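You operate a simulated robot arm through the tools that you are given. There is no shell and no other tool. Be economical: measure what you need, move in short steps, check, and stop when the job is done.

You are at the controls of a simulated robot arm. One attempt, no reset.

## Task
Wind a level coil: 4 m each on the inner, centre and outer third.
Fine: move the traverse slider inner, centre, outer, at 0, 4 and 8 m on the counter; stop at 12 m and put the winder brake on.

It is judged by the outcome, as a careful person would: the job done as asked, and still so three seconds after it is handed in. It fails if anything else is knocked over, pushed out of place, dropped, spilled or broken.

## Robot
A 7-joint arm with a two-finger parallel gripper, fixed in place. Base frame: the origin is at the foot of the arm, x ahead of it, y to its left, z up; the work surface is at about z = 85. Units: cm, rad, N and s.
With the tool pointing down near the work surface it reaches from about 24 to 68 cm from the base axis. Its first joint turns from -1.152 to 1.152 rad. Payload 2.4 kg.
The tool frame sits at the grasp point between the pads (the TCP): z along the fingers, y along the line on which they close. The tips reach 3 cm beyond it. The gripper opens to 9.4 cm. The fingers are 2.8 cm wide and 1 cm thick; the gripper's body (5 by 9.6 cm) begins 5.5 cm behind the TCP.
Orientation is that of the tool frame in the base frame, as a unit quaternion [x, y, z, w]. With the fingers straight down and closing along the base's y, the tool's x points along the base's -x, its y along +y and its z along -z.

## Interface
- The arm moves only by the tool nudge_tool. Its argument "plan" is text: rows parted by semicolons, each of 7 numbers parted by spaces: the gripper command, from -1 (fully open) to 1 (shut), values between in proportion, then the shift along the tool's x, y, z in cm, then the turn, a rotation vector about the tool's x, y, z in rad. In form: gripper dx dy dz ax ay az; .... A call has 1 to 10 rows; each row is the pose to reach, as a shift and turn from the pose commanded when the call began, along the tool's axes at that moment. A row lasts 0.2 s, in which the tool goes at most 5 cm and 0.15 rad; a call with a longer step from one row to the next is refused whole, and so is a gripper value outside its range. Where a pose cannot be reached the arm comes as near as it can. A force on the tool above 40 N (or 10 N above the force at the start of the call, whichever is more), or a blocked arm, ends the call early, and 0.2 s more pass. The fingers move at their own pace (about 15.3 cm/s each) and stop on an object; they squeeze with about 27 N. The grip force told is the motor's: it shows also when the fingers shut on nothing. Time passes only in rows, and 0.2 s behind the last, so rows that repeat a pose let the fingers close. It gives the time, the measured TCP pose, the force on the tool (base axes), the opening and the grip force at its end, in the units of the frame above (readings bear some noise).
- Cameras (640 x 400 px; columns grow to the right, rows downward): "scene" is fixed at [4.29, 48.89, 142.73]; the picture's right is [-0.64, -0.77, 0.00], its down [-0.54, 0.45, -0.71] and it looks along [0.54, -0.45, -0.71] (base axes); focal length 310 px, centre (320, 200). "wrist" rides on the gripper at [7.6, 1.4, -10.3] in the tool frame; the picture's right is [-0.18, 0.98, 0.00], its down [-0.75, -0.14, -0.64] and it looks along [-0.63, -0.12, 0.77] (tool axes); focal length 243 px, centre (320, 200). There is no depth. A picture from a camera that has moved, and an enlarged one, comes with that camera's place and axes in the base frame and with its lens.
- camera(camera): a new picture of that camera. It takes no simulated time.
- close_up(camera, box): a new picture of the part [left, top, right, bottom] of that camera's present view, enlarged. It takes no simulated time.
- close_job(): hands the job in; it is judged then, once.

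Work in short steps. Places have to be worked out from the pictures, the camera data and where the tool is seen: move nearer, look again, correct. Check each grasp and each placing, and mend what went wrong. You have 120 turns and 64 pictures in all, those below and enlarged ones among them. Open the gripper and draw the arm clear of the work before you hand the job in, unless the task says otherwise; then end with one line.

The tools are called after "Emit:" as a command line: name --argument value ..., lists and objects as JSON in quotes. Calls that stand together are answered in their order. nudge_tool: Moves the arm, as the interface text tells. Its arguments: {"type":"object","properties":{"plan":{"type":"string"}},"required":["plan"]} The other tools are called the same way: camera (camera) takes a picture; close_up (camera, box) takes an enlarged picture of a part of a camera's view; close_job () hands the job in.

At the start:

```text
clock: 0.0
tool_pos: [34.21, 26.76, 114.6]
tool_rot: [0.0, 1.0, 0.0, -0.001]
wrist_force: [-0.4, 0.2, 0.9]
opening: 9.39
finger_force: 0.1
```

scene: 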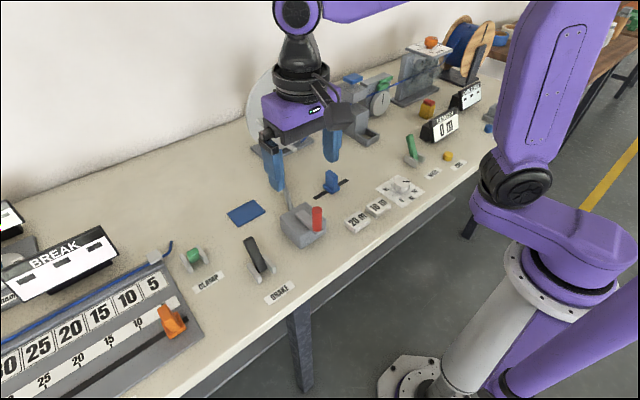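
wrist: 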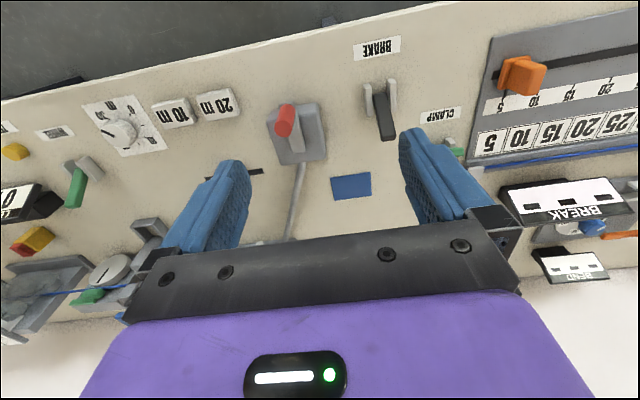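

I start by enlarging the parts of the bench to identify the controls.

Emit:
close_up --camera "scene" --box '[340, 20, 520, 210]'

Emit:
close_up --camera "scene" --box '[180, 130, 440, 310]'

Emit:
close_up --camera "wrist" --box '[0, 40, 330, 250]'

```text
2.11 times, centred on (430, 115) of scene
camera zoom: at [4.29, 48.89, 142.73], right [-0.64, -0.77, 0.0], down [-0.54, 0.45, -0.71], along [0.54, -0.45, -0.71], focal length 652 px, centre (88, 379)
```

zoom: 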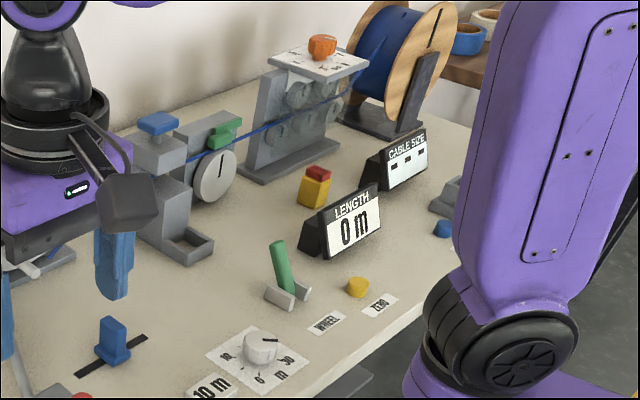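

```text
2.22 times, centred on (310, 220) of scene
camera zoom: at [4.29, 48.89, 142.73], right [-0.64, -0.77, 0.0], down [-0.54, 0.45, -0.71], along [0.54, -0.45, -0.71], focal length 688 px, centre (342, 156)
```

zoom: 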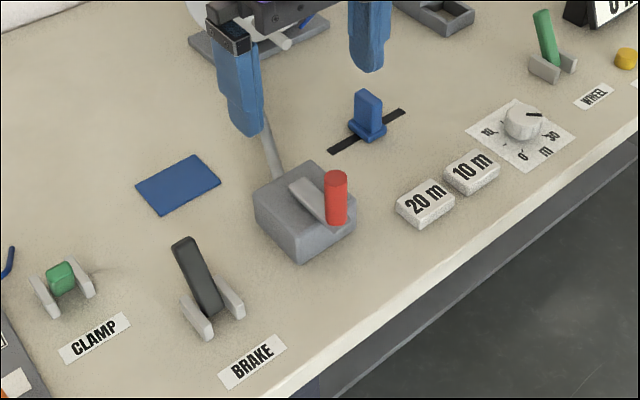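

```text
1.90 times, centred on (165, 145) of wrist
camera zoom: at [26.63, 28.13, 124.86], right [0.18, 0.98, 0.0], down [0.75, -0.14, 0.64], along [0.63, -0.12, -0.77], focal length 462 px, centre (615, 305)
```

zoom: 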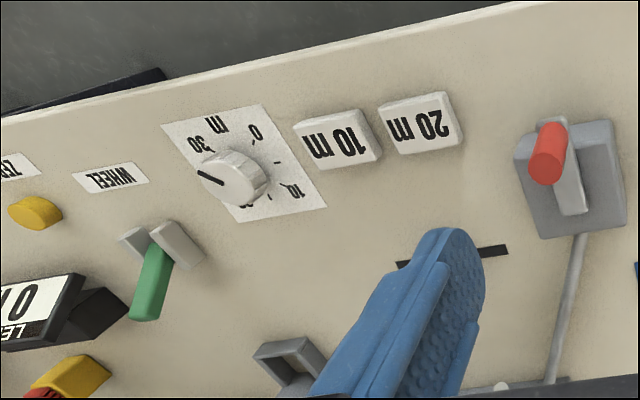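

The bench has a winder (disc behind the gripper), traverse slider, crank with red handle, counter, wheel lever, brake. I move the arm sideways to see the winder.

Emit:
nudge_tool --plan "-1 2 -4 -1 0 0 0; -1 3 -8 -2 0 0 0; -1 4 -12 -3 0 0 0; -1 4 -16 -3 0 0 0; -1 4 -20 -3 0 0 0; -1 4 -24 -3 0 0 0; -1 4 -28 -3 0 0 0"

Emit:
camera --camera "scene"

Emit:
camera --camera "wrist"

```text
clock: 1.6
tool_pos: [30.29, -1.37, 117.49]
tool_rot: [0.0, 1.0, 0.0, 0.0]
wrist_force: [-0.3, -0.5, 0.0]
opening: 9.41
finger_force: 0.1
```

```text
58 pictures are left
```

scene: 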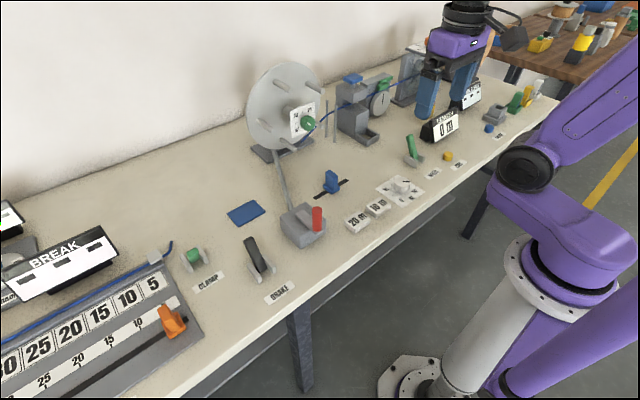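

```text
57 pictures are left
camera wrist: at [22.67, 0.06, 127.81], right [0.18, 0.98, 0.0], down [0.75, -0.14, 0.64], along [0.63, -0.12, -0.77], focal length 243 px, centre (320, 200)
```

wrist: 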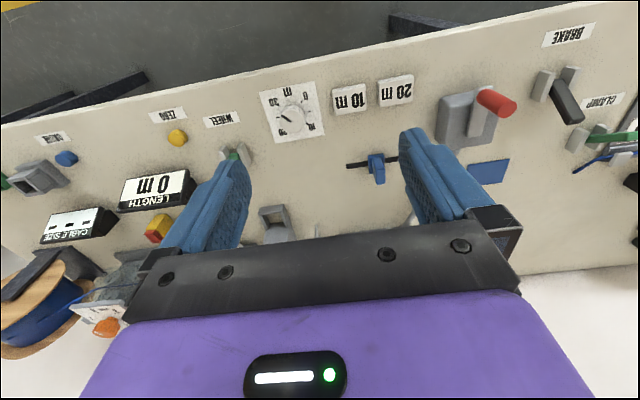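

Emit:
close_up --camera "scene" --box '[240, 50, 400, 150]'

Emit:
close_up --camera "scene" --box '[220, 150, 480, 312]'

Emit:
close_up --camera "wrist" --box '[230, 10, 640, 266]'

```text
4.00 times, centred on (320, 100) of scene
camera zoom: at [4.29, 48.89, 142.73], right [-0.64, -0.77, 0.0], down [-0.54, 0.45, -0.71], along [0.54, -0.45, -0.71], focal length 1239 px, centre (320, 600)
```

zoom: 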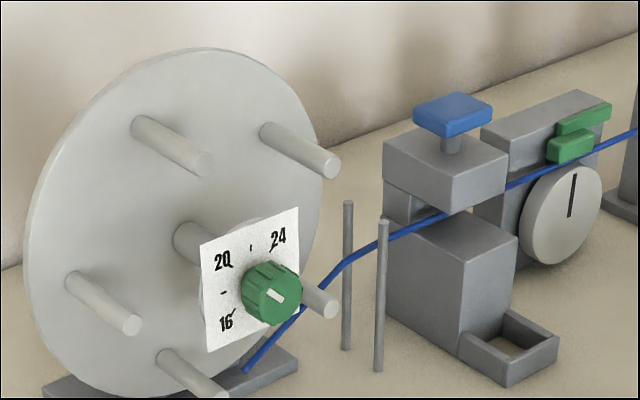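

```text
2.46 times, centred on (350, 231) of scene
camera zoom: at [4.29, 48.89, 142.73], right [-0.64, -0.77, 0.0], down [-0.54, 0.45, -0.71], along [0.54, -0.45, -0.71], focal length 762 px, centre (246, 124)
```

zoom: 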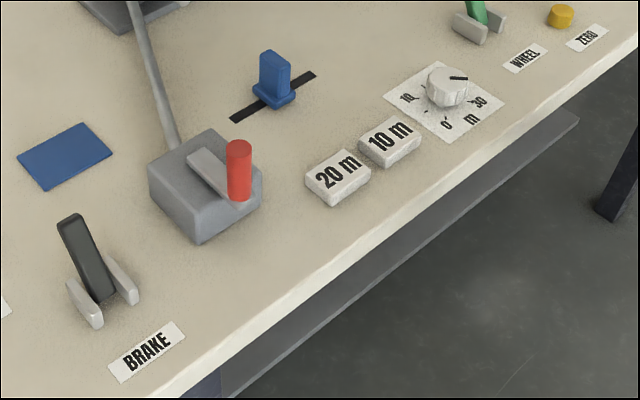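

```text
1.56 times, centred on (435, 138) of wrist
camera zoom: at [22.67, 0.06, 127.81], right [0.18, 0.98, 0.0], down [0.75, -0.14, 0.64], along [0.63, -0.12, -0.77], focal length 379 px, centre (140, 297)
```

zoom: 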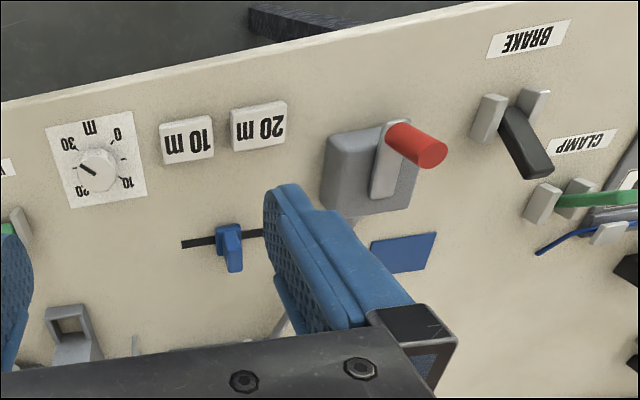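

The slider sits mid-slot at about (49.4, 7.2), crank handle tip at about (37.9, 21.6, 96.3). I move over the slider to check its place, and look closely at the measuring wheel.

Emit:
nudge_tool --plan "-1 -4 2 3 0 0 0; -1 -8 4 6 0 0 0; -1 -12 6 9 0 0 0; -1 -16 7.5 12 0 0 0; -1 -19 8.5 14 0 0 0; -1 -19 8.5 14 0 0 0"

Emit:
camera --camera "wrist"

Emit:
close_up --camera "scene" --box '[330, 60, 490, 160]'

```text
refused: row 1 steps farther than a row can; nothing moved
```

```text
53 pictures are left
camera wrist: at [22.67, 0.06, 127.81], right [0.18, 0.98, 0.0], down [0.75, -0.14, 0.64], along [0.63, -0.12, -0.77], focal length 243 px, centre (320, 200)
```

wrist: 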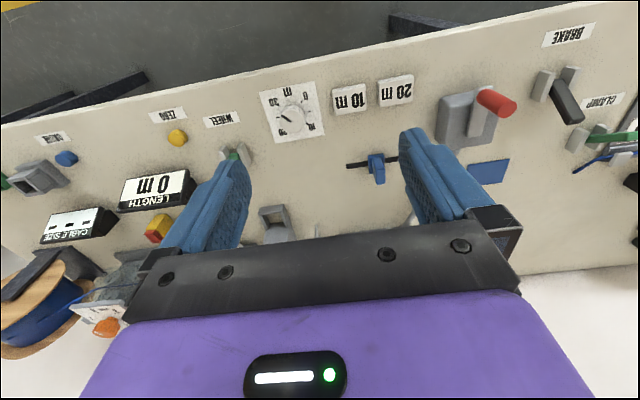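

```text
4.00 times, centred on (410, 110) of scene
camera zoom: at [4.29, 48.89, 142.73], right [-0.64, -0.77, 0.0], down [-0.54, 0.45, -0.71], along [0.54, -0.45, -0.71], focal length 1239 px, centre (-40, 560)
```

zoom: 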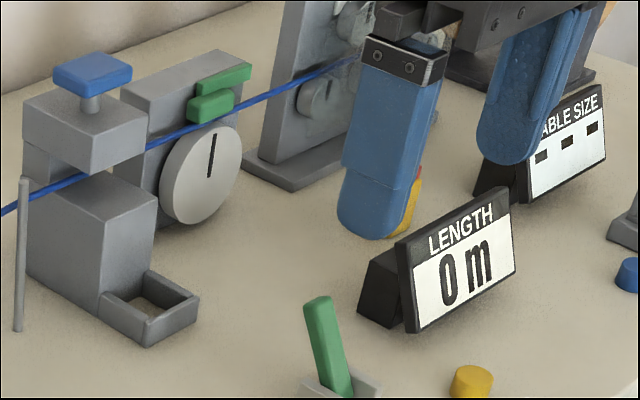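

The step was too long; I repeat with shorter rows.

Emit:
nudge_tool --plan "-1 -3 1 2 0 0 0; -1 -6 2 4 0 0 0; -1 -9 3 6 0 0 0; -1 -12 4 8 0 0 0; -1 -15 5.5 10 0 0 0; -1 -17 7 12 0 0 0; -1 -19 8.5 14 0 0 0; -1 -19 8.5 14 0 0 0"

Emit:
camera --camera "wrist"

Emit:
camera --camera "scene"

```text
clock: 3.4
tool_pos: [49.17, 7.3, 103.56]
tool_rot: [-0.001, 1.0, 0.0, 0.0]
wrist_force: [-1.1, -0.5, 0.2]
opening: 9.38
finger_force: 0.1
```

```text
51 pictures are left
camera wrist: at [41.64, 8.6, 113.83], right [0.18, 0.98, 0.0], down [0.75, -0.14, 0.64], along [0.63, -0.12, -0.77], focal length 243 px, centre (320, 200)
```

wrist: 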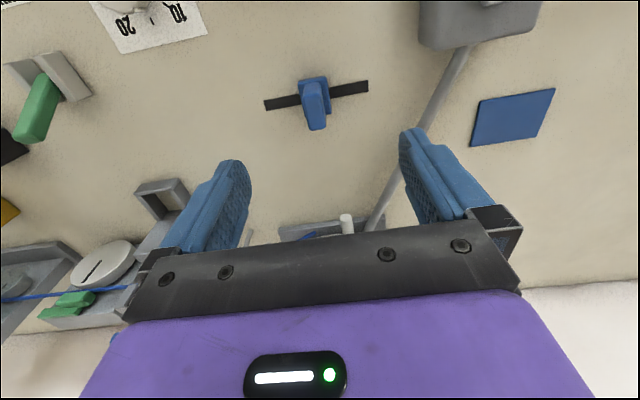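

```text
50 pictures are left
```

scene: 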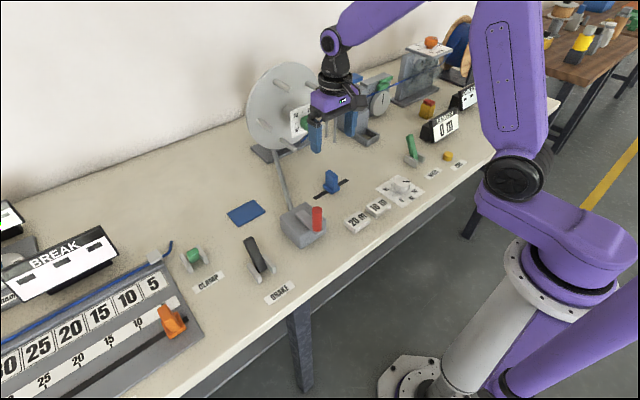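

The slider is at (50.0, 6.2), slot y 0.5–12.3. I lower over it and close gently.

Emit:
nudge_tool --plan "-1 -0.8 -1 4 0 0 0; -1 -0.8 -1 8 0 0 0; -1 -0.8 -1 11 0 0 0; -1 -0.8 -1 13.3 0 0 0; -1 -0.8 -1 13.3 0 0 0; 0.2 -0.8 -1 13.3 0 0 0; 1 -0.8 -1 13.3 0 0 0; 1 -0.8 -1 13.3 0 0 0"

Emit:
close_up --camera "scene" --box '[240, 50, 440, 240]'

```text
clock: 5.2
tool_pos: [49.85, 6.34, 90.28]
tool_rot: [0.0, 1.0, 0.001, 0.001]
wrist_force: [0.6, 3.1, -5.2]
opening: 2.23
finger_force: 45.0
```

```text
2.11 times, centred on (340, 145) of scene
camera zoom: at [4.3, 48.9, 142.72], right [-0.64, -0.77, 0.0], down [-0.54, 0.45, -0.71], along [0.54, -0.45, -0.71], focal length 652 px, centre (278, 316)
```

zoom: 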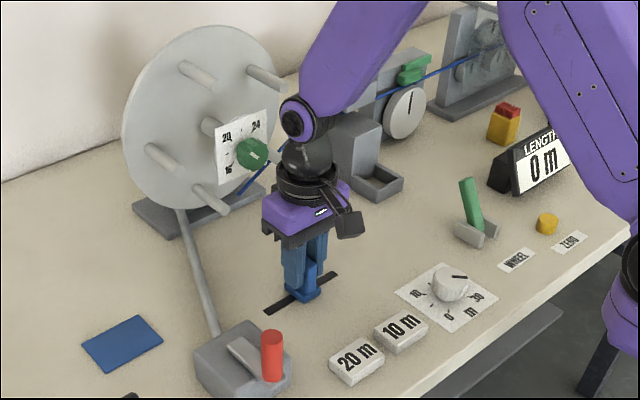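

Gripped. I slide it 3 cm toward +y to learn which way the guide rods move.

Emit:
nudge_tool --plan "1 0 1 0 0 0 0; 1 0 2 0 0 0 0; 1 0 3 0 0 0 0; 1 0 3 0 0 0 0"

Emit:
camera --camera "scene"

Emit:
camera --camera "wrist"

```text
clock: 6.2
tool_pos: [49.84, 9.26, 90.41]
tool_rot: [0.0, 1.0, -0.001, -0.001]
wrist_force: [-1.8, -2.5, -14.5]
opening: 2.24
finger_force: 44.7
```

```text
48 pictures are left
```

scene: 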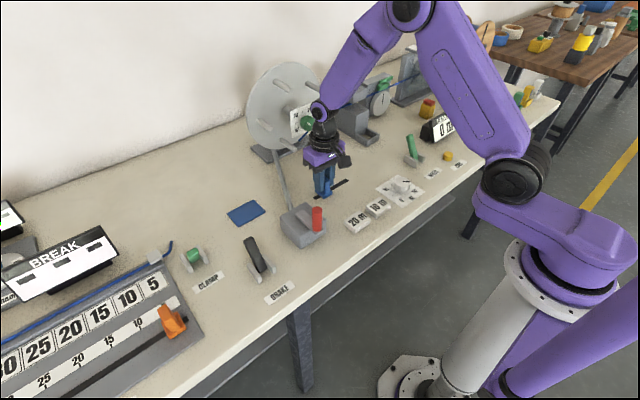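

```text
47 pictures are left
camera wrist: at [42.4, 10.65, 100.53], right [0.18, 0.98, 0.0], down [0.75, -0.14, 0.64], along [0.63, -0.12, -0.77], focal length 243 px, centre (320, 200)
```

wrist: 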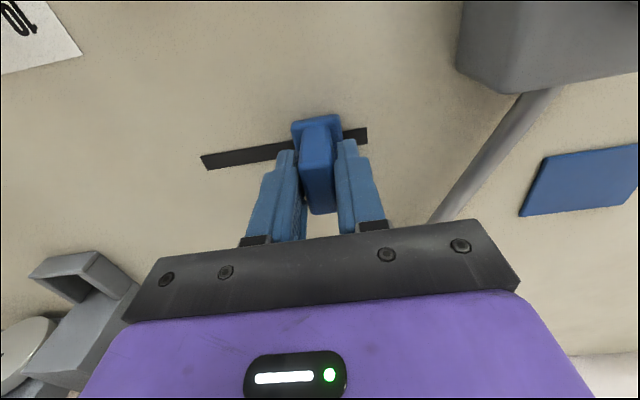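

Now release and draw back to see the guide rods.

Emit:
nudge_tool --plan "-0.3 0 0 0 0 0 0; -0.3 0 0 -2 0 0 0; -0.3 0 0 -6 0 0 0; -0.3 2 -1 -10 0 0 0; -0.3 6 -3 -12 0 0 0; -0.3 10 -5 -14 0 0 0; -0.3 14 -6.5 -16 0 0 0; -0.3 17 -8 -19 0 0 0; -0.3 19 -9 -22 0 0 0; -0.3 19 -9 -22 0 0 0"

Emit:
close_up --camera "scene" --box '[240, 50, 400, 210]'

```text
clock: 8.4
tool_pos: [31.05, 0.28, 112.35]
tool_rot: [0.0, 1.0, 0.0, -0.001]
wrist_force: [0.9, -0.2, -0.8]
opening: 6.1
finger_force: 0.0
```

```text
2.50 times, centred on (320, 130) of scene
camera zoom: at [4.29, 48.89, 142.73], right [-0.64, -0.77, 0.0], down [-0.54, 0.45, -0.71], along [0.54, -0.45, -0.71], focal length 774 px, centre (320, 375)
```

zoom: 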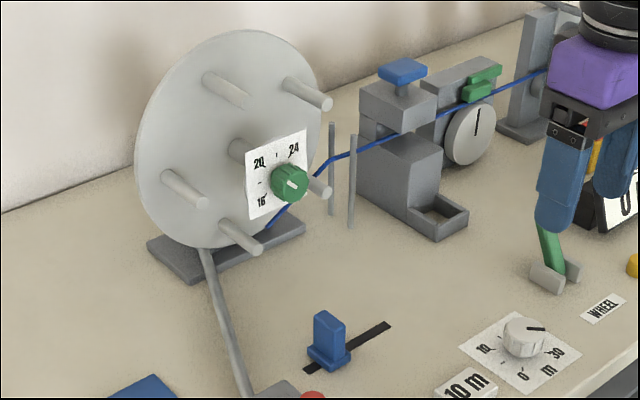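

Moving +y shifts the rods toward the disc, so +y is "inner". I go back, grip the slider and take it to the +y end.

Emit:
nudge_tool --plan "-0.3 -2 1 3 0 0 0; -0.3 -5 3 5 0 0 0; -0.3 -9 5 7 0 0 0; -0.3 -13 7 9 0 0 0; -0.3 -16.5 8.5 11 0 0 0; -0.3 -18.8 9 14 0 0 0; -0.3 -18.8 9 18 0 0 0; -0.3 -18.8 9 22 0 0 0; 0.6 -18.8 9 22 0 0 0; 1 -18.8 9 22 0 0 0"

Emit:
nudge_tool --plan "1 0 0.5 0 0 0 0; 1 0 1 0 0 0 0; 1 0 1.5 0 0 0 0; 1 0 2 0 0 0 0; 1 0 2.5 0 0 0 0; 1 0 2.5 0 0 0 0"

Emit:
camera --camera "wrist"

```text
clock: 10.6
tool_pos: [49.73, 9.19, 90.25]
tool_rot: [0.0, 1.0, 0.0, 0.0]
wrist_force: [-0.1, -0.2, -2.8]
opening: 2.26
finger_force: 44.8
```

```text
clock: 12.0
tool_pos: [49.69, 11.42, 90.28]
tool_rot: [0.001, 1.0, 0.0, -0.001]
wrist_force: [1.6, -16.8, -24.3]
opening: 2.23
finger_force: 45.2
```

```text
45 pictures are left
camera wrist: at [42.26, 12.93, 100.53], right [0.19, 0.98, 0.0], down [0.76, -0.14, 0.64], along [0.63, -0.12, -0.77], focal length 243 px, centre (320, 200)
```

wrist: 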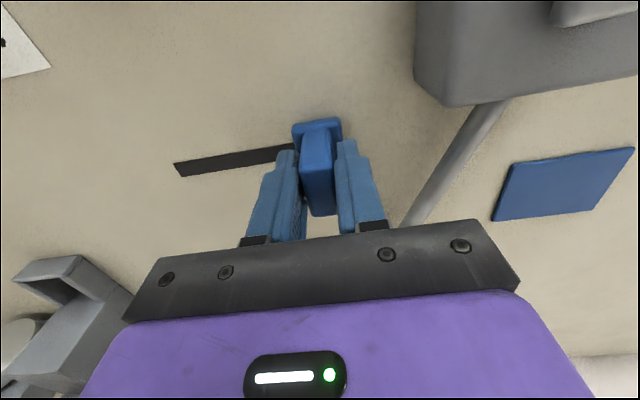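

The slider is at its inner end (y≈11.4). I release, rise, and go above the crank handle to look.

Emit:
nudge_tool --plan "-0.3 0 -0.2 0 0 0 0; -0.3 0 -0.2 0 0 0 0; -0.3 0 -0.2 -4 0 0 0; -0.3 0 -0.2 -8 0 0 0; -0.3 0 0 -12 0 0 0; -0.3 2 2 -15 0 0 0; -0.3 5 5 -16 0 0 0; -0.3 9 7 -16 0 0 0; -0.3 12 10 -16 0 0 0; -0.3 12 10 -16 0 0 0"

Emit:
camera --camera "wrist"

Emit:
camera --camera "scene"

```text
clock: 14.2
tool_pos: [37.69, 21.77, 106.3]
tool_rot: [0.0, 1.0, 0.001, 0.0]
wrist_force: [-0.1, 0.8, 0.3]
opening: 6.09
finger_force: 0.1
```

```text
44 pictures are left
camera wrist: at [30.19, 23.15, 116.54], right [0.18, 0.98, 0.0], down [0.75, -0.14, 0.64], along [0.63, -0.12, -0.77], focal length 243 px, centre (320, 200)
```

wrist: 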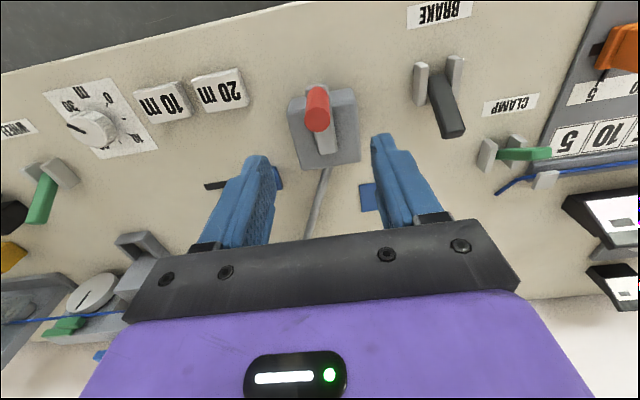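

```text
43 pictures are left
```

scene: 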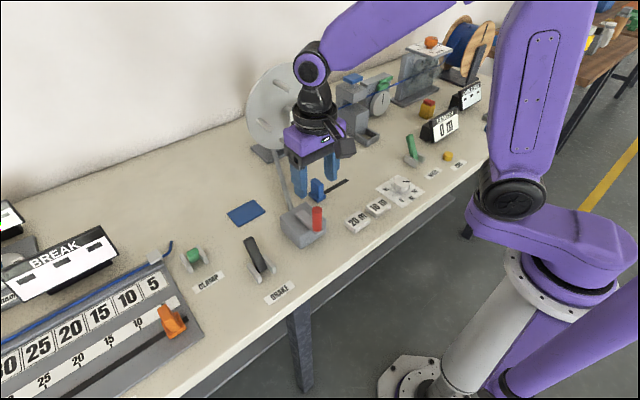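

Emit:
close_up --camera "wrist" --box '[250, 70, 400, 180]'

Emit:
close_up --camera "scene" --box '[260, 180, 350, 260]'

```text
3.64 times, centred on (325, 125) of wrist
camera zoom: at [30.19, 23.15, 116.54], right [0.18, 0.98, 0.0], down [0.75, -0.14, 0.64], along [0.63, -0.12, -0.77], focal length 882 px, centre (302, 473)
```

zoom: 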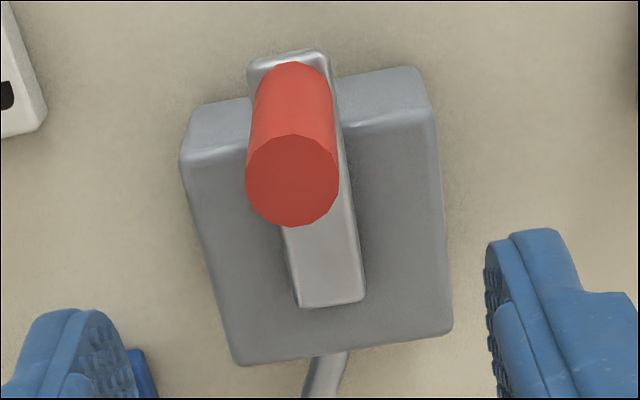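

```text
5.00 times, centred on (305, 220) of scene
camera zoom: at [4.29, 48.89, 142.73], right [-0.64, -0.77, 0.0], down [-0.54, 0.45, -0.71], along [0.54, -0.45, -0.71], focal length 1549 px, centre (395, 100)
```

zoom: 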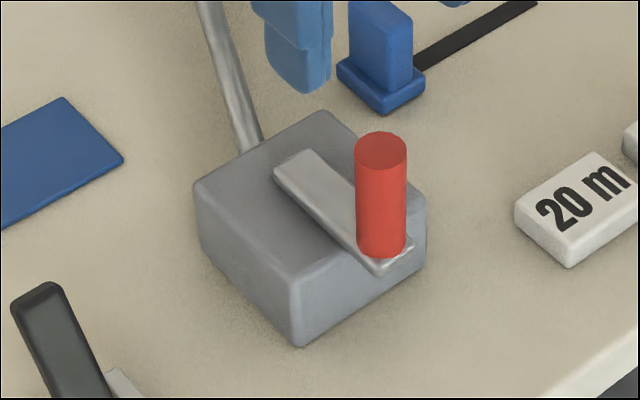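

Handle centre is about (38.2, 21.4), tip z 95.7; pivot about (42.3, 21.8), radius ≈4. I lower and grip the handle.

Emit:
nudge_tool --plan "-0.3 -0.5 -0.4 4 0 0 0; -0.3 -0.5 -0.4 8 0 0 0; -0.3 -0.5 -0.4 11.3 0 0 0; -0.3 -0.5 -0.4 11.3 0 0 0; 0.5 -0.5 -0.4 11.3 0 0 0; 1 -0.5 -0.4 11.3 0 0 0; 1 -0.5 -0.4 11.3 0 0 0"

Emit:
close_up --camera "scene" --box '[230, 60, 470, 260]'

```text
clock: 15.8
tool_pos: [38.1, 21.3, 95.06]
tool_rot: [-0.001, 1.0, -0.001, -0.002]
wrist_force: [-12.7, 4.8, -2.3]
opening: 2.18
finger_force: 44.9
```

```text
2.00 times, centred on (350, 160) of scene
camera zoom: at [4.25, 48.9, 142.73], right [-0.64, -0.77, 0.0], down [-0.54, 0.45, -0.71], along [0.54, -0.45, -0.71], focal length 620 px, centre (260, 280)
```

zoom: 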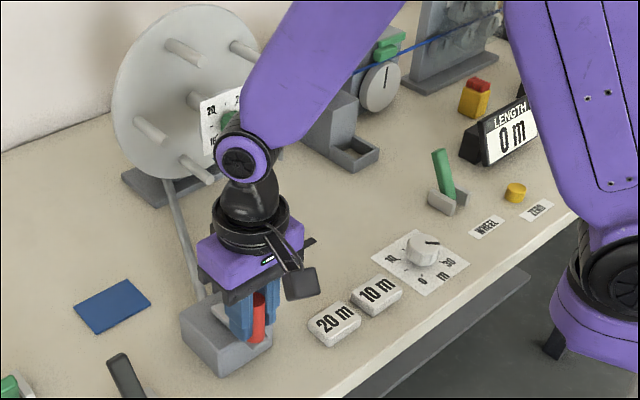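

Gripped (opening 2.18). I try 30° clockwise seen from above.

Emit:
nudge_tool --plan "1 -0.14 1.06 0 0 0 0; 1 -0.55 2.05 0 0 0 0; 1 -0.55 2.05 0 0 0 0"

Emit:
close_up --camera "scene" --box '[230, 60, 470, 260]'

```text
clock: 16.2
tool_pos: [38.16, 21.53, 94.91]
tool_rot: [0.004, 1.0, -0.004, -0.007]
wrist_force: [-10.9, -5.6, 13.5]
opening: 2.19
finger_force: 45.1
stopped in row 2: the force on the tool passed its limit (the readings are from after the stop); the commanded pose is now the measured one
```

```text
2.00 times, centred on (350, 160) of scene
camera zoom: at [4.24, 48.86, 142.74], right [-0.64, -0.77, 0.0], down [-0.54, 0.45, -0.71], along [0.54, -0.45, -0.71], focal length 620 px, centre (260, 280)
```

zoom: 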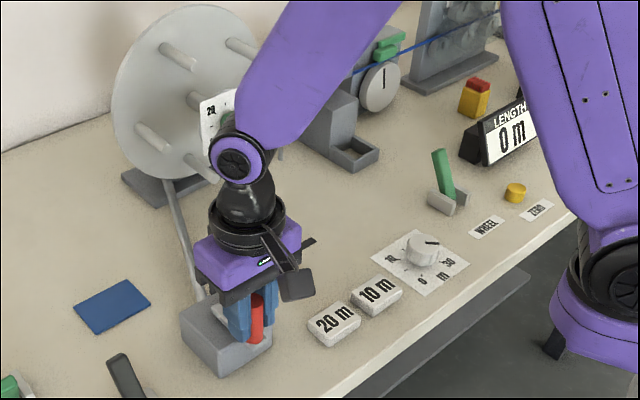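

Blocked after 0.2 cm. I try the other direction gently.

Emit:
nudge_tool --plan "1 0 -0.5 0 0 0 0; 1 -0.1 -1.0 0 0 0 0; 1 -0.3 -1.6 0 0 0 0; 1 -0.3 -1.6 0 0 0 0"

Emit:
close_up --camera "scene" --box '[230, 60, 470, 260]'

```text
clock: 16.9
tool_pos: [38.17, 21.31, 94.86]
tool_rot: [-0.002, 1.0, -0.002, -0.005]
wrist_force: [-4.7, 1.5, -2.0]
opening: 2.17
finger_force: 45.1
stopped in row 3: the force on the tool passed its limit (the readings are from after the stop); the commanded pose is now the measured one
```

```text
2.00 times, centred on (350, 160) of scene
camera zoom: at [4.28, 48.89, 142.73], right [-0.64, -0.77, 0.0], down [-0.54, 0.45, -0.71], along [0.54, -0.45, -0.71], focal length 620 px, centre (260, 280)
```

zoom: 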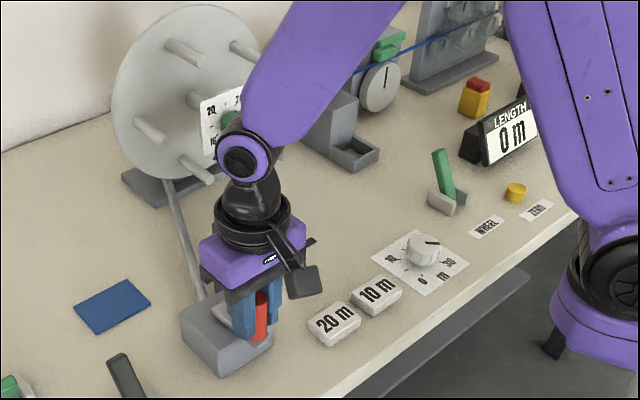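

Both directions resist; the crank turns the disc but it is held — the brake is likely on. I look closely at the brake and wheel levers.

Emit:
close_up --camera "scene" --box '[170, 220, 300, 310]'

Emit:
close_up --camera "scene" --box '[350, 70, 480, 190]'

Emit:
close_up --camera "wrist" --box '[380, 0, 640, 170]'

```text
4.44 times, centred on (235, 265) of scene
camera zoom: at [4.28, 48.89, 142.73], right [-0.64, -0.77, 0.0], down [-0.54, 0.45, -0.71], along [0.54, -0.45, -0.71], focal length 1377 px, centre (698, -89)
```

zoom: 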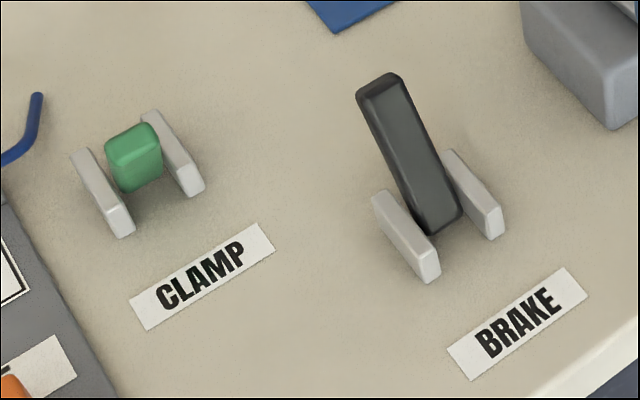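

```text
3.33 times, centred on (415, 130) of scene
camera zoom: at [4.28, 48.89, 142.73], right [-0.64, -0.77, 0.0], down [-0.54, 0.45, -0.71], along [0.54, -0.45, -0.71], focal length 1033 px, centre (3, 433)
```

zoom: 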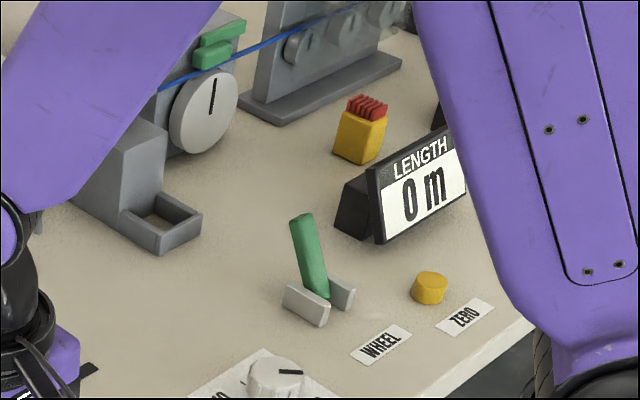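

```text
2.35 times, centred on (510, 85) of wrist
camera zoom: at [30.68, 22.58, 105.31], right [0.18, 0.98, -0.01], down [0.76, -0.14, 0.63], along [0.62, -0.12, -0.77], focal length 571 px, centre (-127, 471)
```

zoom: 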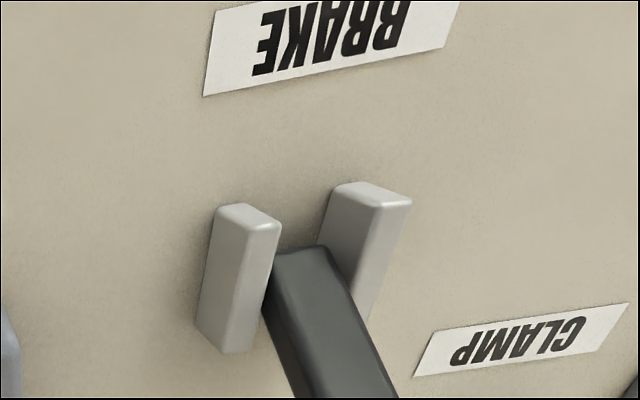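

The brake lever (base ≈(39.2,35.7), tip ≈(42.3,35.7,93.7)) leans away and the crank is held, so it appears on. I release the crank and go behind the lever with closed fingers to flip it toward the robot.

Emit:
nudge_tool --plan "-0.3 0 0 0 0 0 0; -0.3 0 0 -1 0 0 0; -0.3 0 0 -5 0 0 0; -0.3 0 0 -9 0 0 0; 1 -2 4 -9 0 0 0; 1 -5 7.5 -9 0 0 0; 1 -8 11 -9 0 0 0; 1 -9 14.4 -9 0 0 0; 1 -9 14.4 -9 0 0 0"

Emit:
camera --camera "wrist"

Emit:
close_up --camera "scene" --box '[160, 130, 340, 310]'

```text
clock: 18.9
tool_pos: [47.11, 35.71, 103.88]
tool_rot: [-0.001, 1.0, -0.003, -0.006]
wrist_force: [0.0, 0.8, 0.3]
opening: 0.02
finger_force: 26.7
```

```text
34 pictures are left
camera wrist: at [39.86, 37.08, 114.16], right [0.18, 0.98, -0.01], down [0.76, -0.14, 0.63], along [0.62, -0.12, -0.77], focal length 243 px, centre (320, 200)
```

wrist: 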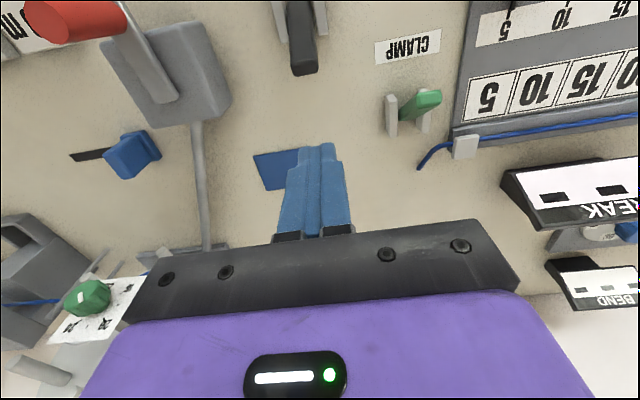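

```text
2.22 times, centred on (250, 220) of scene
camera zoom: at [4.29, 48.89, 142.73], right [-0.64, -0.77, 0.0], down [-0.54, 0.45, -0.71], along [0.54, -0.45, -0.71], focal length 688 px, centre (476, 156)
```

zoom: 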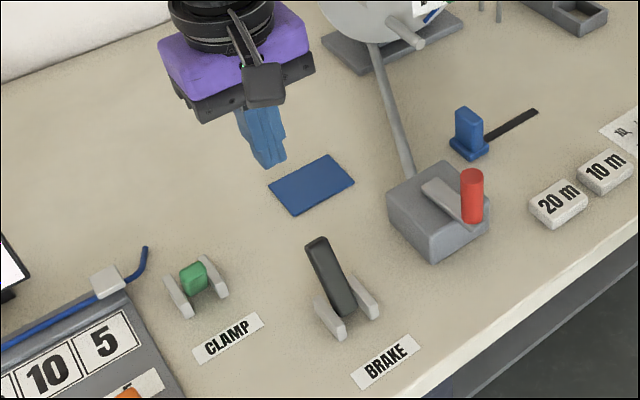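

Lever tip at about (43.3, 35.2). I descend behind it and push toward the robot.

Emit:
nudge_tool --plan "1 -0.5 -0.4 4 0 0 0; 1 -0.5 -0.4 8 0 0 0; 1 -0.5 -0.4 11 0 0 0; 1 1 -0.4 11 0 0 0; 1 2.5 -0.4 11 0 0 0; 1 4 -0.4 11 0 0 0; 1 5.5 -0.4 11 0 0 0; 1 7 -0.4 11 0 0 0; 1 8.5 -0.4 11 0 0 0; 1 9.5 -0.4 11 0 0 0"

Emit:
close_up --camera "scene" --box '[160, 130, 340, 310]'

```text
clock: 20.3
tool_pos: [43.94, 35.2, 93.49]
tool_rot: [0.002, 1.0, 0.004, 0.003]
wrist_force: [1.1, 0.2, 3.3]
opening: 0.0
finger_force: 26.5
stopped in row 7: the force on the tool passed its limit (the readings are from after the stop); the commanded pose is now the measured one
```

```text
2.22 times, centred on (250, 220) of scene
camera zoom: at [4.29, 48.89, 142.73], right [-0.64, -0.77, 0.0], down [-0.54, 0.45, -0.71], along [0.54, -0.45, -0.71], focal length 688 px, centre (476, 156)
```

zoom: 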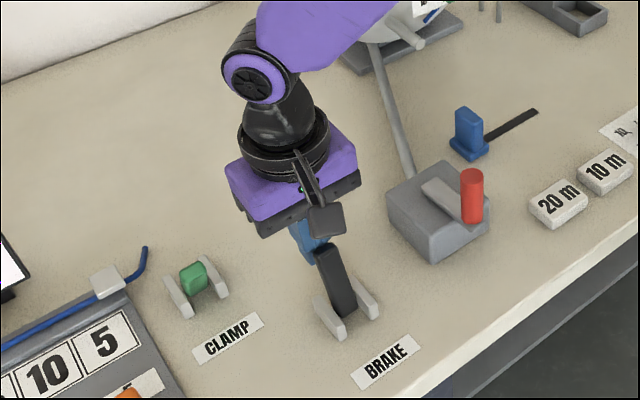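

The lever has moved partly; I continue more slowly.

Emit:
nudge_tool --plan "1 0.5 0 0 0 0 0; 1 1 0 0 0 0 0; 1 1.5 0 0 0 0 0; 1 2 0 0 0 0 0; 1 2.5 0 0 0 0 0; 1 3 0 0 0 0 0; 1 3.5 0 0 0 0 0; 1 4 0 0 0 0 0; 1 4.5 0 0 0 0 0; 1 5 0 0 0 0 0"

Emit:
close_up --camera "scene" --box '[160, 130, 340, 310]'

```text
clock: 21.2
tool_pos: [42.63, 35.22, 93.72]
tool_rot: [0.003, 1.0, 0.007, 0.007]
wrist_force: [0.2, -0.6, 3.6]
opening: 0.01
finger_force: 27.1
stopped in row 4: the force on the tool passed its limit (the readings are from after the stop); the commanded pose is now the measured one
```

```text
2.22 times, centred on (250, 220) of scene
camera zoom: at [4.29, 48.88, 142.73], right [-0.64, -0.77, 0.0], down [-0.54, 0.45, -0.71], along [0.54, -0.45, -0.71], focal length 688 px, centre (476, 156)
```

zoom: 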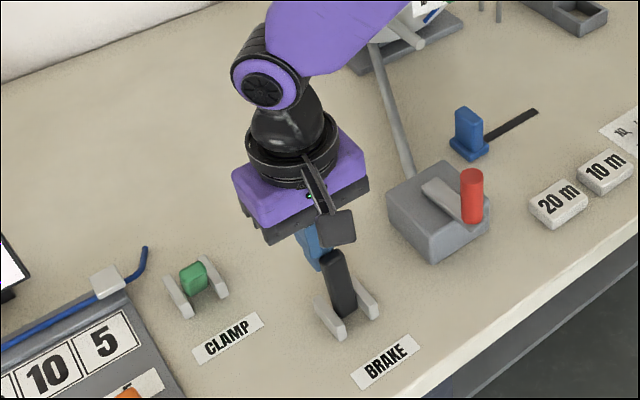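

It yields with stiff friction. I continue the push.

Emit:
nudge_tool --plan "1 0.6 0 -0.2 0 0 0; 1 1.0 0 -0.2 0 0 0; 1 1.4 0 -0.2 0 0 0; 1 1.8 0 -0.2 0 0 0; 1 2.2 0 -0.2 0 0 0; 1 2.6 0 -0.2 0 0 0; 1 3 0 -0.2 0 0 0; 1 3.4 0 -0.2 0 0 0; 1 3.8 0 -0.2 0 0 0; 1 4.2 0 -0.2 0 0 0"

Emit:
nudge_tool --plan "1 0.6 0 0 0 0 0; 1 1.0 0 0 0 0 0; 1 1.4 0 0 0 0 0; 1 1.8 0 0 0 0 0; 1 2.2 0 0 0 0 0; 1 2.6 0 0 0 0 0; 1 3 0 0 0 0 0; 1 3.4 0 0 0 0 0; 1 3.8 0 0 0 0 0; 1 4.2 0 0 0 0 0"

Emit:
close_up --camera "scene" --box '[160, 130, 340, 310]'

```text
clock: 23.6
tool_pos: [39.38, 35.15, 94.14]
tool_rot: [0.006, 1.0, 0.012, 0.014]
wrist_force: [4.7, -0.5, 2.6]
opening: 0.03
finger_force: 26.9
stopped in row 10: the force on the tool passed its limit (the readings are from after the stop); the commanded pose is now the measured one
```

```text
clock: 24.2
tool_pos: [39.1, 35.19, 94.48]
tool_rot: [0.01, 1.0, 0.018, 0.023]
wrist_force: [5.7, -1.3, 1.5]
opening: 0.02
finger_force: 27.0
stopped in row 3: the force on the tool passed its limit (the readings are from after the stop); the commanded pose is now the measured one
```

```text
2.22 times, centred on (250, 220) of scene
camera zoom: at [4.29, 48.89, 142.73], right [-0.64, -0.77, 0.0], down [-0.54, 0.45, -0.71], along [0.54, -0.45, -0.71], focal length 688 px, centre (476, 156)
```

zoom: 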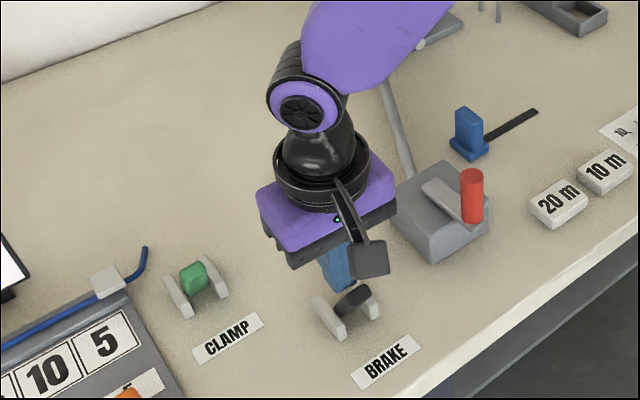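

The lever now leans toward the robot at its stop. I back off, straighten the tool, and return above the crank.

Emit:
nudge_tool --plan "1 -1.5 0 0 0 0 0; 1 -2 0 -4 0.036 0.046 -0.02; 1 -2 -1 -8 0.036 0.046 -0.02; -0.3 -1 -4 -9 0.036 0.046 -0.02; -0.3 0 -8 -9 0.036 0.046 -0.02; -0.3 0.5 -12 -9 0.036 0.046 -0.02; -0.3 0.5 -13.8 -9 0.036 0.046 -0.02; -0.3 0.5 -13.8 -9 0.036 0.046 -0.02"

Emit:
camera --camera "wrist"

```text
clock: 26.0
tool_pos: [37.73, 21.14, 102.8]
tool_rot: [-0.001, 1.0, -0.001, -0.001]
wrist_force: [-0.2, 0.3, 0.0]
opening: 6.12
finger_force: 0.1
```

```text
29 pictures are left
camera wrist: at [30.34, 22.39, 113.07], right [0.18, 0.98, 0.0], down [0.76, -0.14, 0.64], along [0.63, -0.12, -0.77], focal length 243 px, centre (320, 200)
```

wrist: 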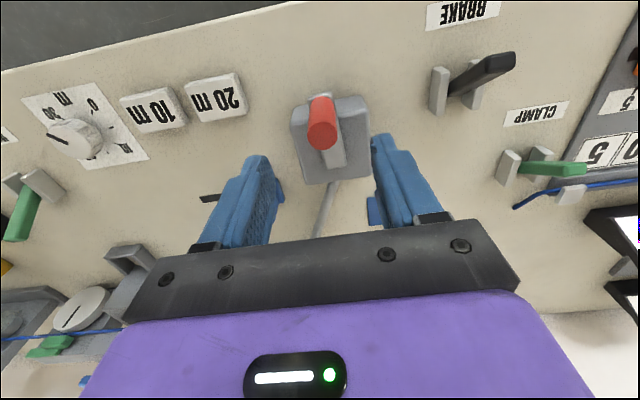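

Handle unchanged. I lower, grip, and test the crank.

Emit:
nudge_tool --plan "-0.3 -0.4 0.2 4 0 0 0; -0.3 -0.4 0.2 7.8 0 0 0; -0.3 -0.4 0.2 7.8 0 0 0; 0.5 -0.4 0.2 7.8 0 0 0; 1 -0.4 0.2 7.8 0 0 0; 1 -0.4 0.2 7.8 0 0 0"

Emit:
nudge_tool --plan "1 -0.14 1.06 0 0 0 0; 1 -0.55 2.05 0 0 0 0; 1 -0.55 2.05 0 0 0 0"

Emit:
close_up --camera "scene" --box '[230, 60, 470, 260]'

```text
clock: 27.4
tool_pos: [38.32, 21.26, 94.99]
tool_rot: [-0.001, 1.0, -0.002, -0.002]
wrist_force: [-8.3, -0.5, -6.3]
opening: 2.19
finger_force: 45.2
```

```text
clock: 28.2
tool_pos: [38.59, 23.42, 94.9]
tool_rot: [-0.002, 1.0, -0.001, -0.003]
wrist_force: [-26.7, 4.8, 1.0]
opening: 2.17
finger_force: 45.4
```

```text
2.00 times, centred on (350, 160) of scene
camera zoom: at [4.21, 48.9, 142.73], right [-0.64, -0.77, 0.0], down [-0.54, 0.45, -0.71], along [0.54, -0.45, -0.71], focal length 620 px, centre (260, 280)
```

zoom: 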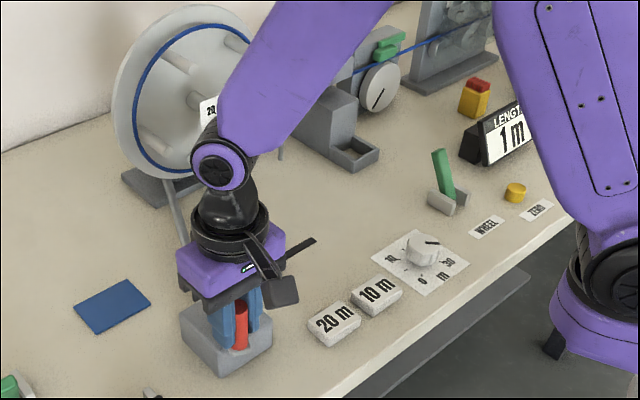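

The counter reads 1 m after ~30°, cable lies on the disc: right direction, about 30° per metre. I go on 20° and read again.

Emit:
nudge_tool --plan "1 -0.26 0.64 0 0 0 0; 1 -0.74 1.19 0 0 0 0; 1 -0.74 1.19 0 0 0 0"

Emit:
close_up --camera "scene" --box '[230, 60, 470, 260]'

```text
clock: 29.0
tool_pos: [39.25, 24.8, 94.97]
tool_rot: [-0.002, 1.0, -0.001, -0.001]
wrist_force: [-31.1, 15.6, 1.5]
opening: 2.17
finger_force: 44.8
```

```text
2.00 times, centred on (350, 160) of scene
camera zoom: at [4.2, 48.93, 142.72], right [-0.64, -0.77, 0.0], down [-0.54, 0.45, -0.71], along [0.54, -0.45, -0.71], focal length 620 px, centre (260, 280)
```

zoom: 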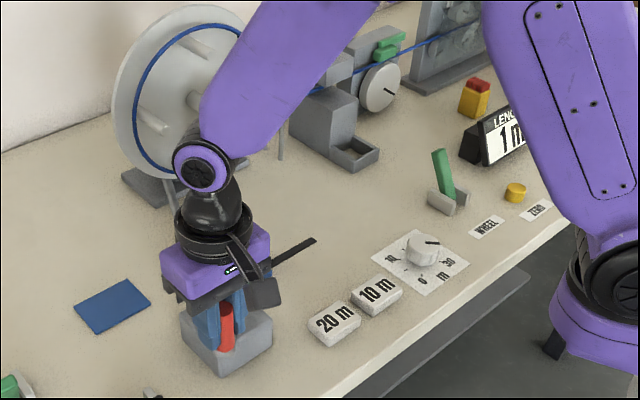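

Radial pull shows a larger radius: pivot refit ≈(43, 21.7), R≈4.8. I continue to ~115°.

Emit:
nudge_tool --plan "1 -0.37 0.68 0 0 0 0; 1 -0.83 1.04 0 0 0 0; 1 -1.55 1.46 0 0 0 0; 1 -1.55 1.46 0 0 0 0"

Emit:
close_up --camera "scene" --box '[230, 60, 470, 260]'

```text
clock: 30.0
tool_pos: [41.02, 26.15, 95.1]
tool_rot: [-0.002, 1.0, 0.0, 0.0]
wrist_force: [-14.2, 20.1, -4.7]
opening: 2.17
finger_force: 45.2
```

```text
2.00 times, centred on (350, 160) of scene
camera zoom: at [4.26, 48.95, 142.71], right [-0.64, -0.77, 0.0], down [-0.54, 0.45, -0.71], along [0.54, -0.45, -0.71], focal length 620 px, centre (260, 280)
```

zoom: 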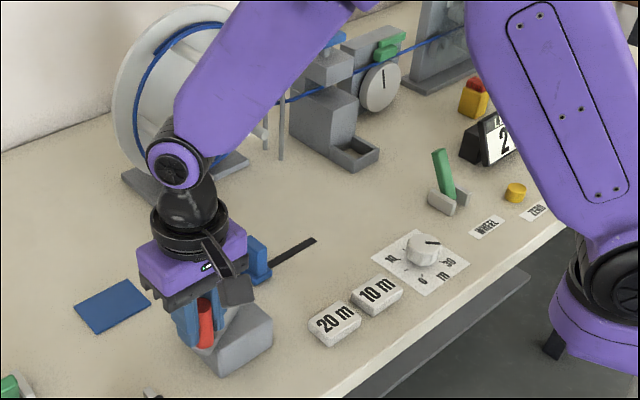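

Reads 2 at ~70° of turn. I advance 20° more.

Emit:
nudge_tool --plan "1 -0.76 0.38 0 0 0 0; 1 -1.6 0.53 0 0 0 0; 1 -1.6 0.53 0 0 0 0"

Emit:
close_up --camera "scene" --box '[350, 70, 480, 160]'

```text
clock: 30.8
tool_pos: [42.55, 26.64, 95.05]
tool_rot: [-0.002, 1.0, 0.001, 0.0]
wrist_force: [-8.4, 17.9, 0.9]
opening: 2.14
finger_force: 45.4
```

```text
4.44 times, centred on (415, 115) of scene
camera zoom: at [4.27, 48.94, 142.71], right [-0.64, -0.77, 0.0], down [-0.54, 0.45, -0.71], along [0.54, -0.45, -0.71], focal length 1377 px, centre (-102, 578)
```

zoom: 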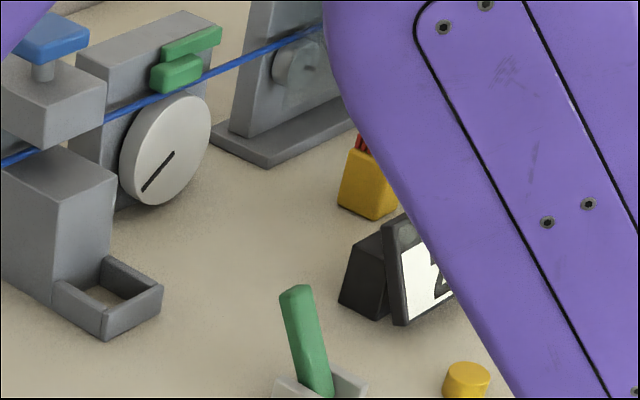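

Still 2 at ~89° of turn, so the display rounds and the rate is about 36°/m (10 m per turn). I advance to ~126° of turn.

Emit:
nudge_tool --plan "1 -0.86 -0.02 0 0 0 0; 1 -1.69 -0.17 0 0 0 0; 1 -2.34 -0.39 0 0 0 0; 1 -2.94 -0.70 0 0 0 0; 1 -2.94 -0.70 0 0 0 0"

Emit:
close_up --camera "scene" --box '[350, 70, 480, 160]'

```text
clock: 32.0
tool_pos: [45.78, 26.11, 95.03]
tool_rot: [-0.004, 1.0, 0.001, 0.001]
wrist_force: [7.8, 31.5, 0.3]
opening: 2.15
finger_force: 45.2
```

```text
4.44 times, centred on (415, 115) of scene
camera zoom: at [4.31, 48.98, 142.7], right [-0.64, -0.77, 0.0], down [-0.54, 0.45, -0.71], along [0.54, -0.45, -0.71], focal length 1377 px, centre (-102, 578)
```

zoom: 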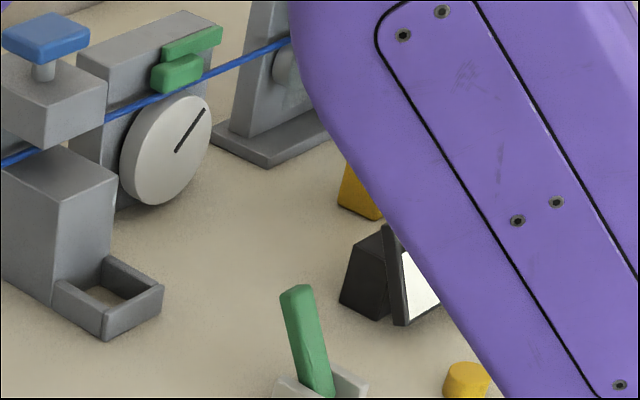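

Display hidden here, but the circle refits well: pivot (43.37, 21.53), R≈5.19. I go on to ~144° of turn (θ≈38.5°), expected 4 m.

Emit:
nudge_tool --plan "1 -0.91 -0.15 0 0 0 0; 1 -1.47 -0.62 0 0 0 0; 1 -1.92 -1.12 0 0 0 0; 1 -1.92 -1.12 0 0 0 0"

```text
clock: 33.0
tool_pos: [47.55, 24.58, 94.94]
tool_rot: [-0.001, 1.0, -0.001, -0.001]
wrist_force: [-3.2, 4.9, 13.9]
opening: 2.15
finger_force: 44.6
```

Angle now ≈36° (≈146° of turn). I release, rise, and go above the slider, reading the counter.

Emit:
nudge_tool --plan "-0.3 0 0 0 0 0 0; -0.3 0 0 0 0 0 0; -0.3 0 0 -4 0 0 0; -0.3 0 0 -8 0 0 0; -0.3 -0.5 -3 -9 0 0 0; -0.3 -1 -6 -9 0 0 0; -0.3 -1.5 -10 -9 0 0 0; -0.3 -2.2 -13.2 -9 0 0 0; -0.3 -2.2 -13.2 -9 0 0 0"

Emit:
camera --camera "scene"

```text
clock: 35.0
tool_pos: [49.68, 11.52, 103.96]
tool_rot: [-0.002, 1.0, -0.002, -0.002]
wrist_force: [0.0, 0.4, 0.2]
opening: 6.12
finger_force: 0.1
```

```text
23 pictures are left
```

scene: 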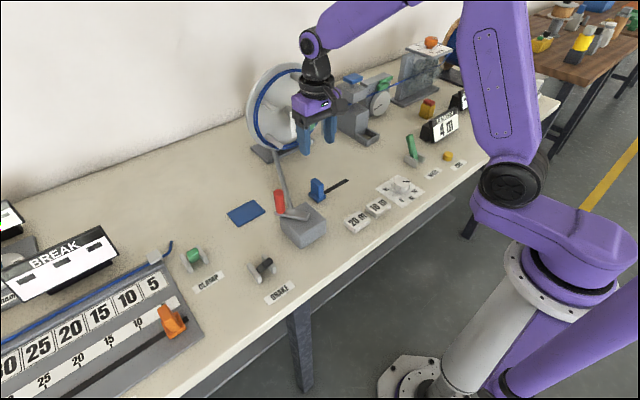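

Counter reads 4 m. Now the slider goes to centre (y≈6.4).

Emit:
nudge_tool --plan "-0.3 0 -0.2 4 0 0 0; -0.3 0 -0.2 8 0 0 0; -0.3 0 -0.2 12 0 0 0; -0.3 0 -0.2 13.7 0 0 0; 0.5 0 -0.2 13.7 0 0 0; 1 0 -0.2 13.7 0 0 0; 1 0 -0.2 13.7 0 0 0"

Emit:
nudge_tool --plan "1 0 -1 0 0 0 0; 1 0 -2 0 0 0 0; 1 0 -3 0 0 0 0; 1 0 -4 0 0 0 0; 1 0 -4.9 0 0 0 0; 1 0 -4.9 0 0 0 0"

```text
clock: 36.6
tool_pos: [49.6, 11.15, 90.34]
tool_rot: [-0.001, 1.0, -0.001, -0.002]
wrist_force: [-3.5, 2.2, -6.2]
opening: 2.23
finger_force: 44.5
```

```text
clock: 38.0
tool_pos: [49.65, 6.38, 90.24]
tool_rot: [-0.001, 1.0, -0.001, -0.002]
wrist_force: [-6.9, -0.2, 13.2]
opening: 2.23
finger_force: 45.1
```

Slider at y=6.4. Release, and return above the handle at (47.55, 24.58).

Emit:
nudge_tool --plan "-0.3 0 0 0 0 0 0; -0.3 0 0 0 0 0 0; -0.3 0 0 -4 0 0 0; -0.3 0 0 -8 0 0 0; -0.3 0 0 -12 0 0 0; -0.3 0.5 4.5 -13.5 0 0 0; -0.3 1 9 -13.5 0 0 0; -0.3 1.5 13.5 -13.5 0 0 0; -0.3 2.1 17 -13.5 0 0 0; -0.3 2.1 18.2 -13.5 0 0 0"

Emit:
camera --camera "wrist"

```text
clock: 40.2
tool_pos: [47.59, 24.77, 103.79]
tool_rot: [-0.001, 1.0, -0.001, -0.002]
wrist_force: [-0.3, 0.5, 0.6]
opening: 6.09
finger_force: 0.0
```

```text
22 pictures are left
camera wrist: at [40.03, 26.09, 114.07], right [0.18, 0.98, 0.0], down [0.76, -0.14, 0.64], along [0.63, -0.12, -0.77], focal length 243 px, centre (320, 200)
```

wrist: 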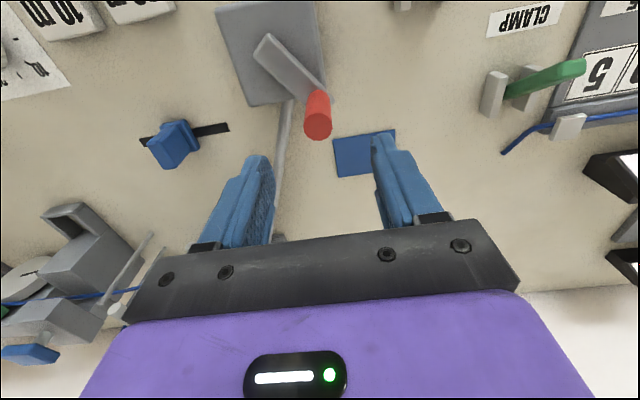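

Handle at ≈(47.4, 24.6). I lower and grip.

Emit:
nudge_tool --plan "-0.3 0.1 -0.15 4 0 0 0; -0.3 0.1 -0.15 8.8 0 0 0; -0.3 0.1 -0.15 8.8 0 0 0; 0.5 0.1 -0.15 8.8 0 0 0; 1 0.1 -0.15 8.8 0 0 0; 1 0.1 -0.15 8.8 0 0 0"

```text
clock: 41.6
tool_pos: [47.48, 24.42, 95.13]
tool_rot: [-0.001, 1.0, -0.001, 0.0]
wrist_force: [1.3, 1.2, -6.7]
opening: 2.18
finger_force: 44.5
```

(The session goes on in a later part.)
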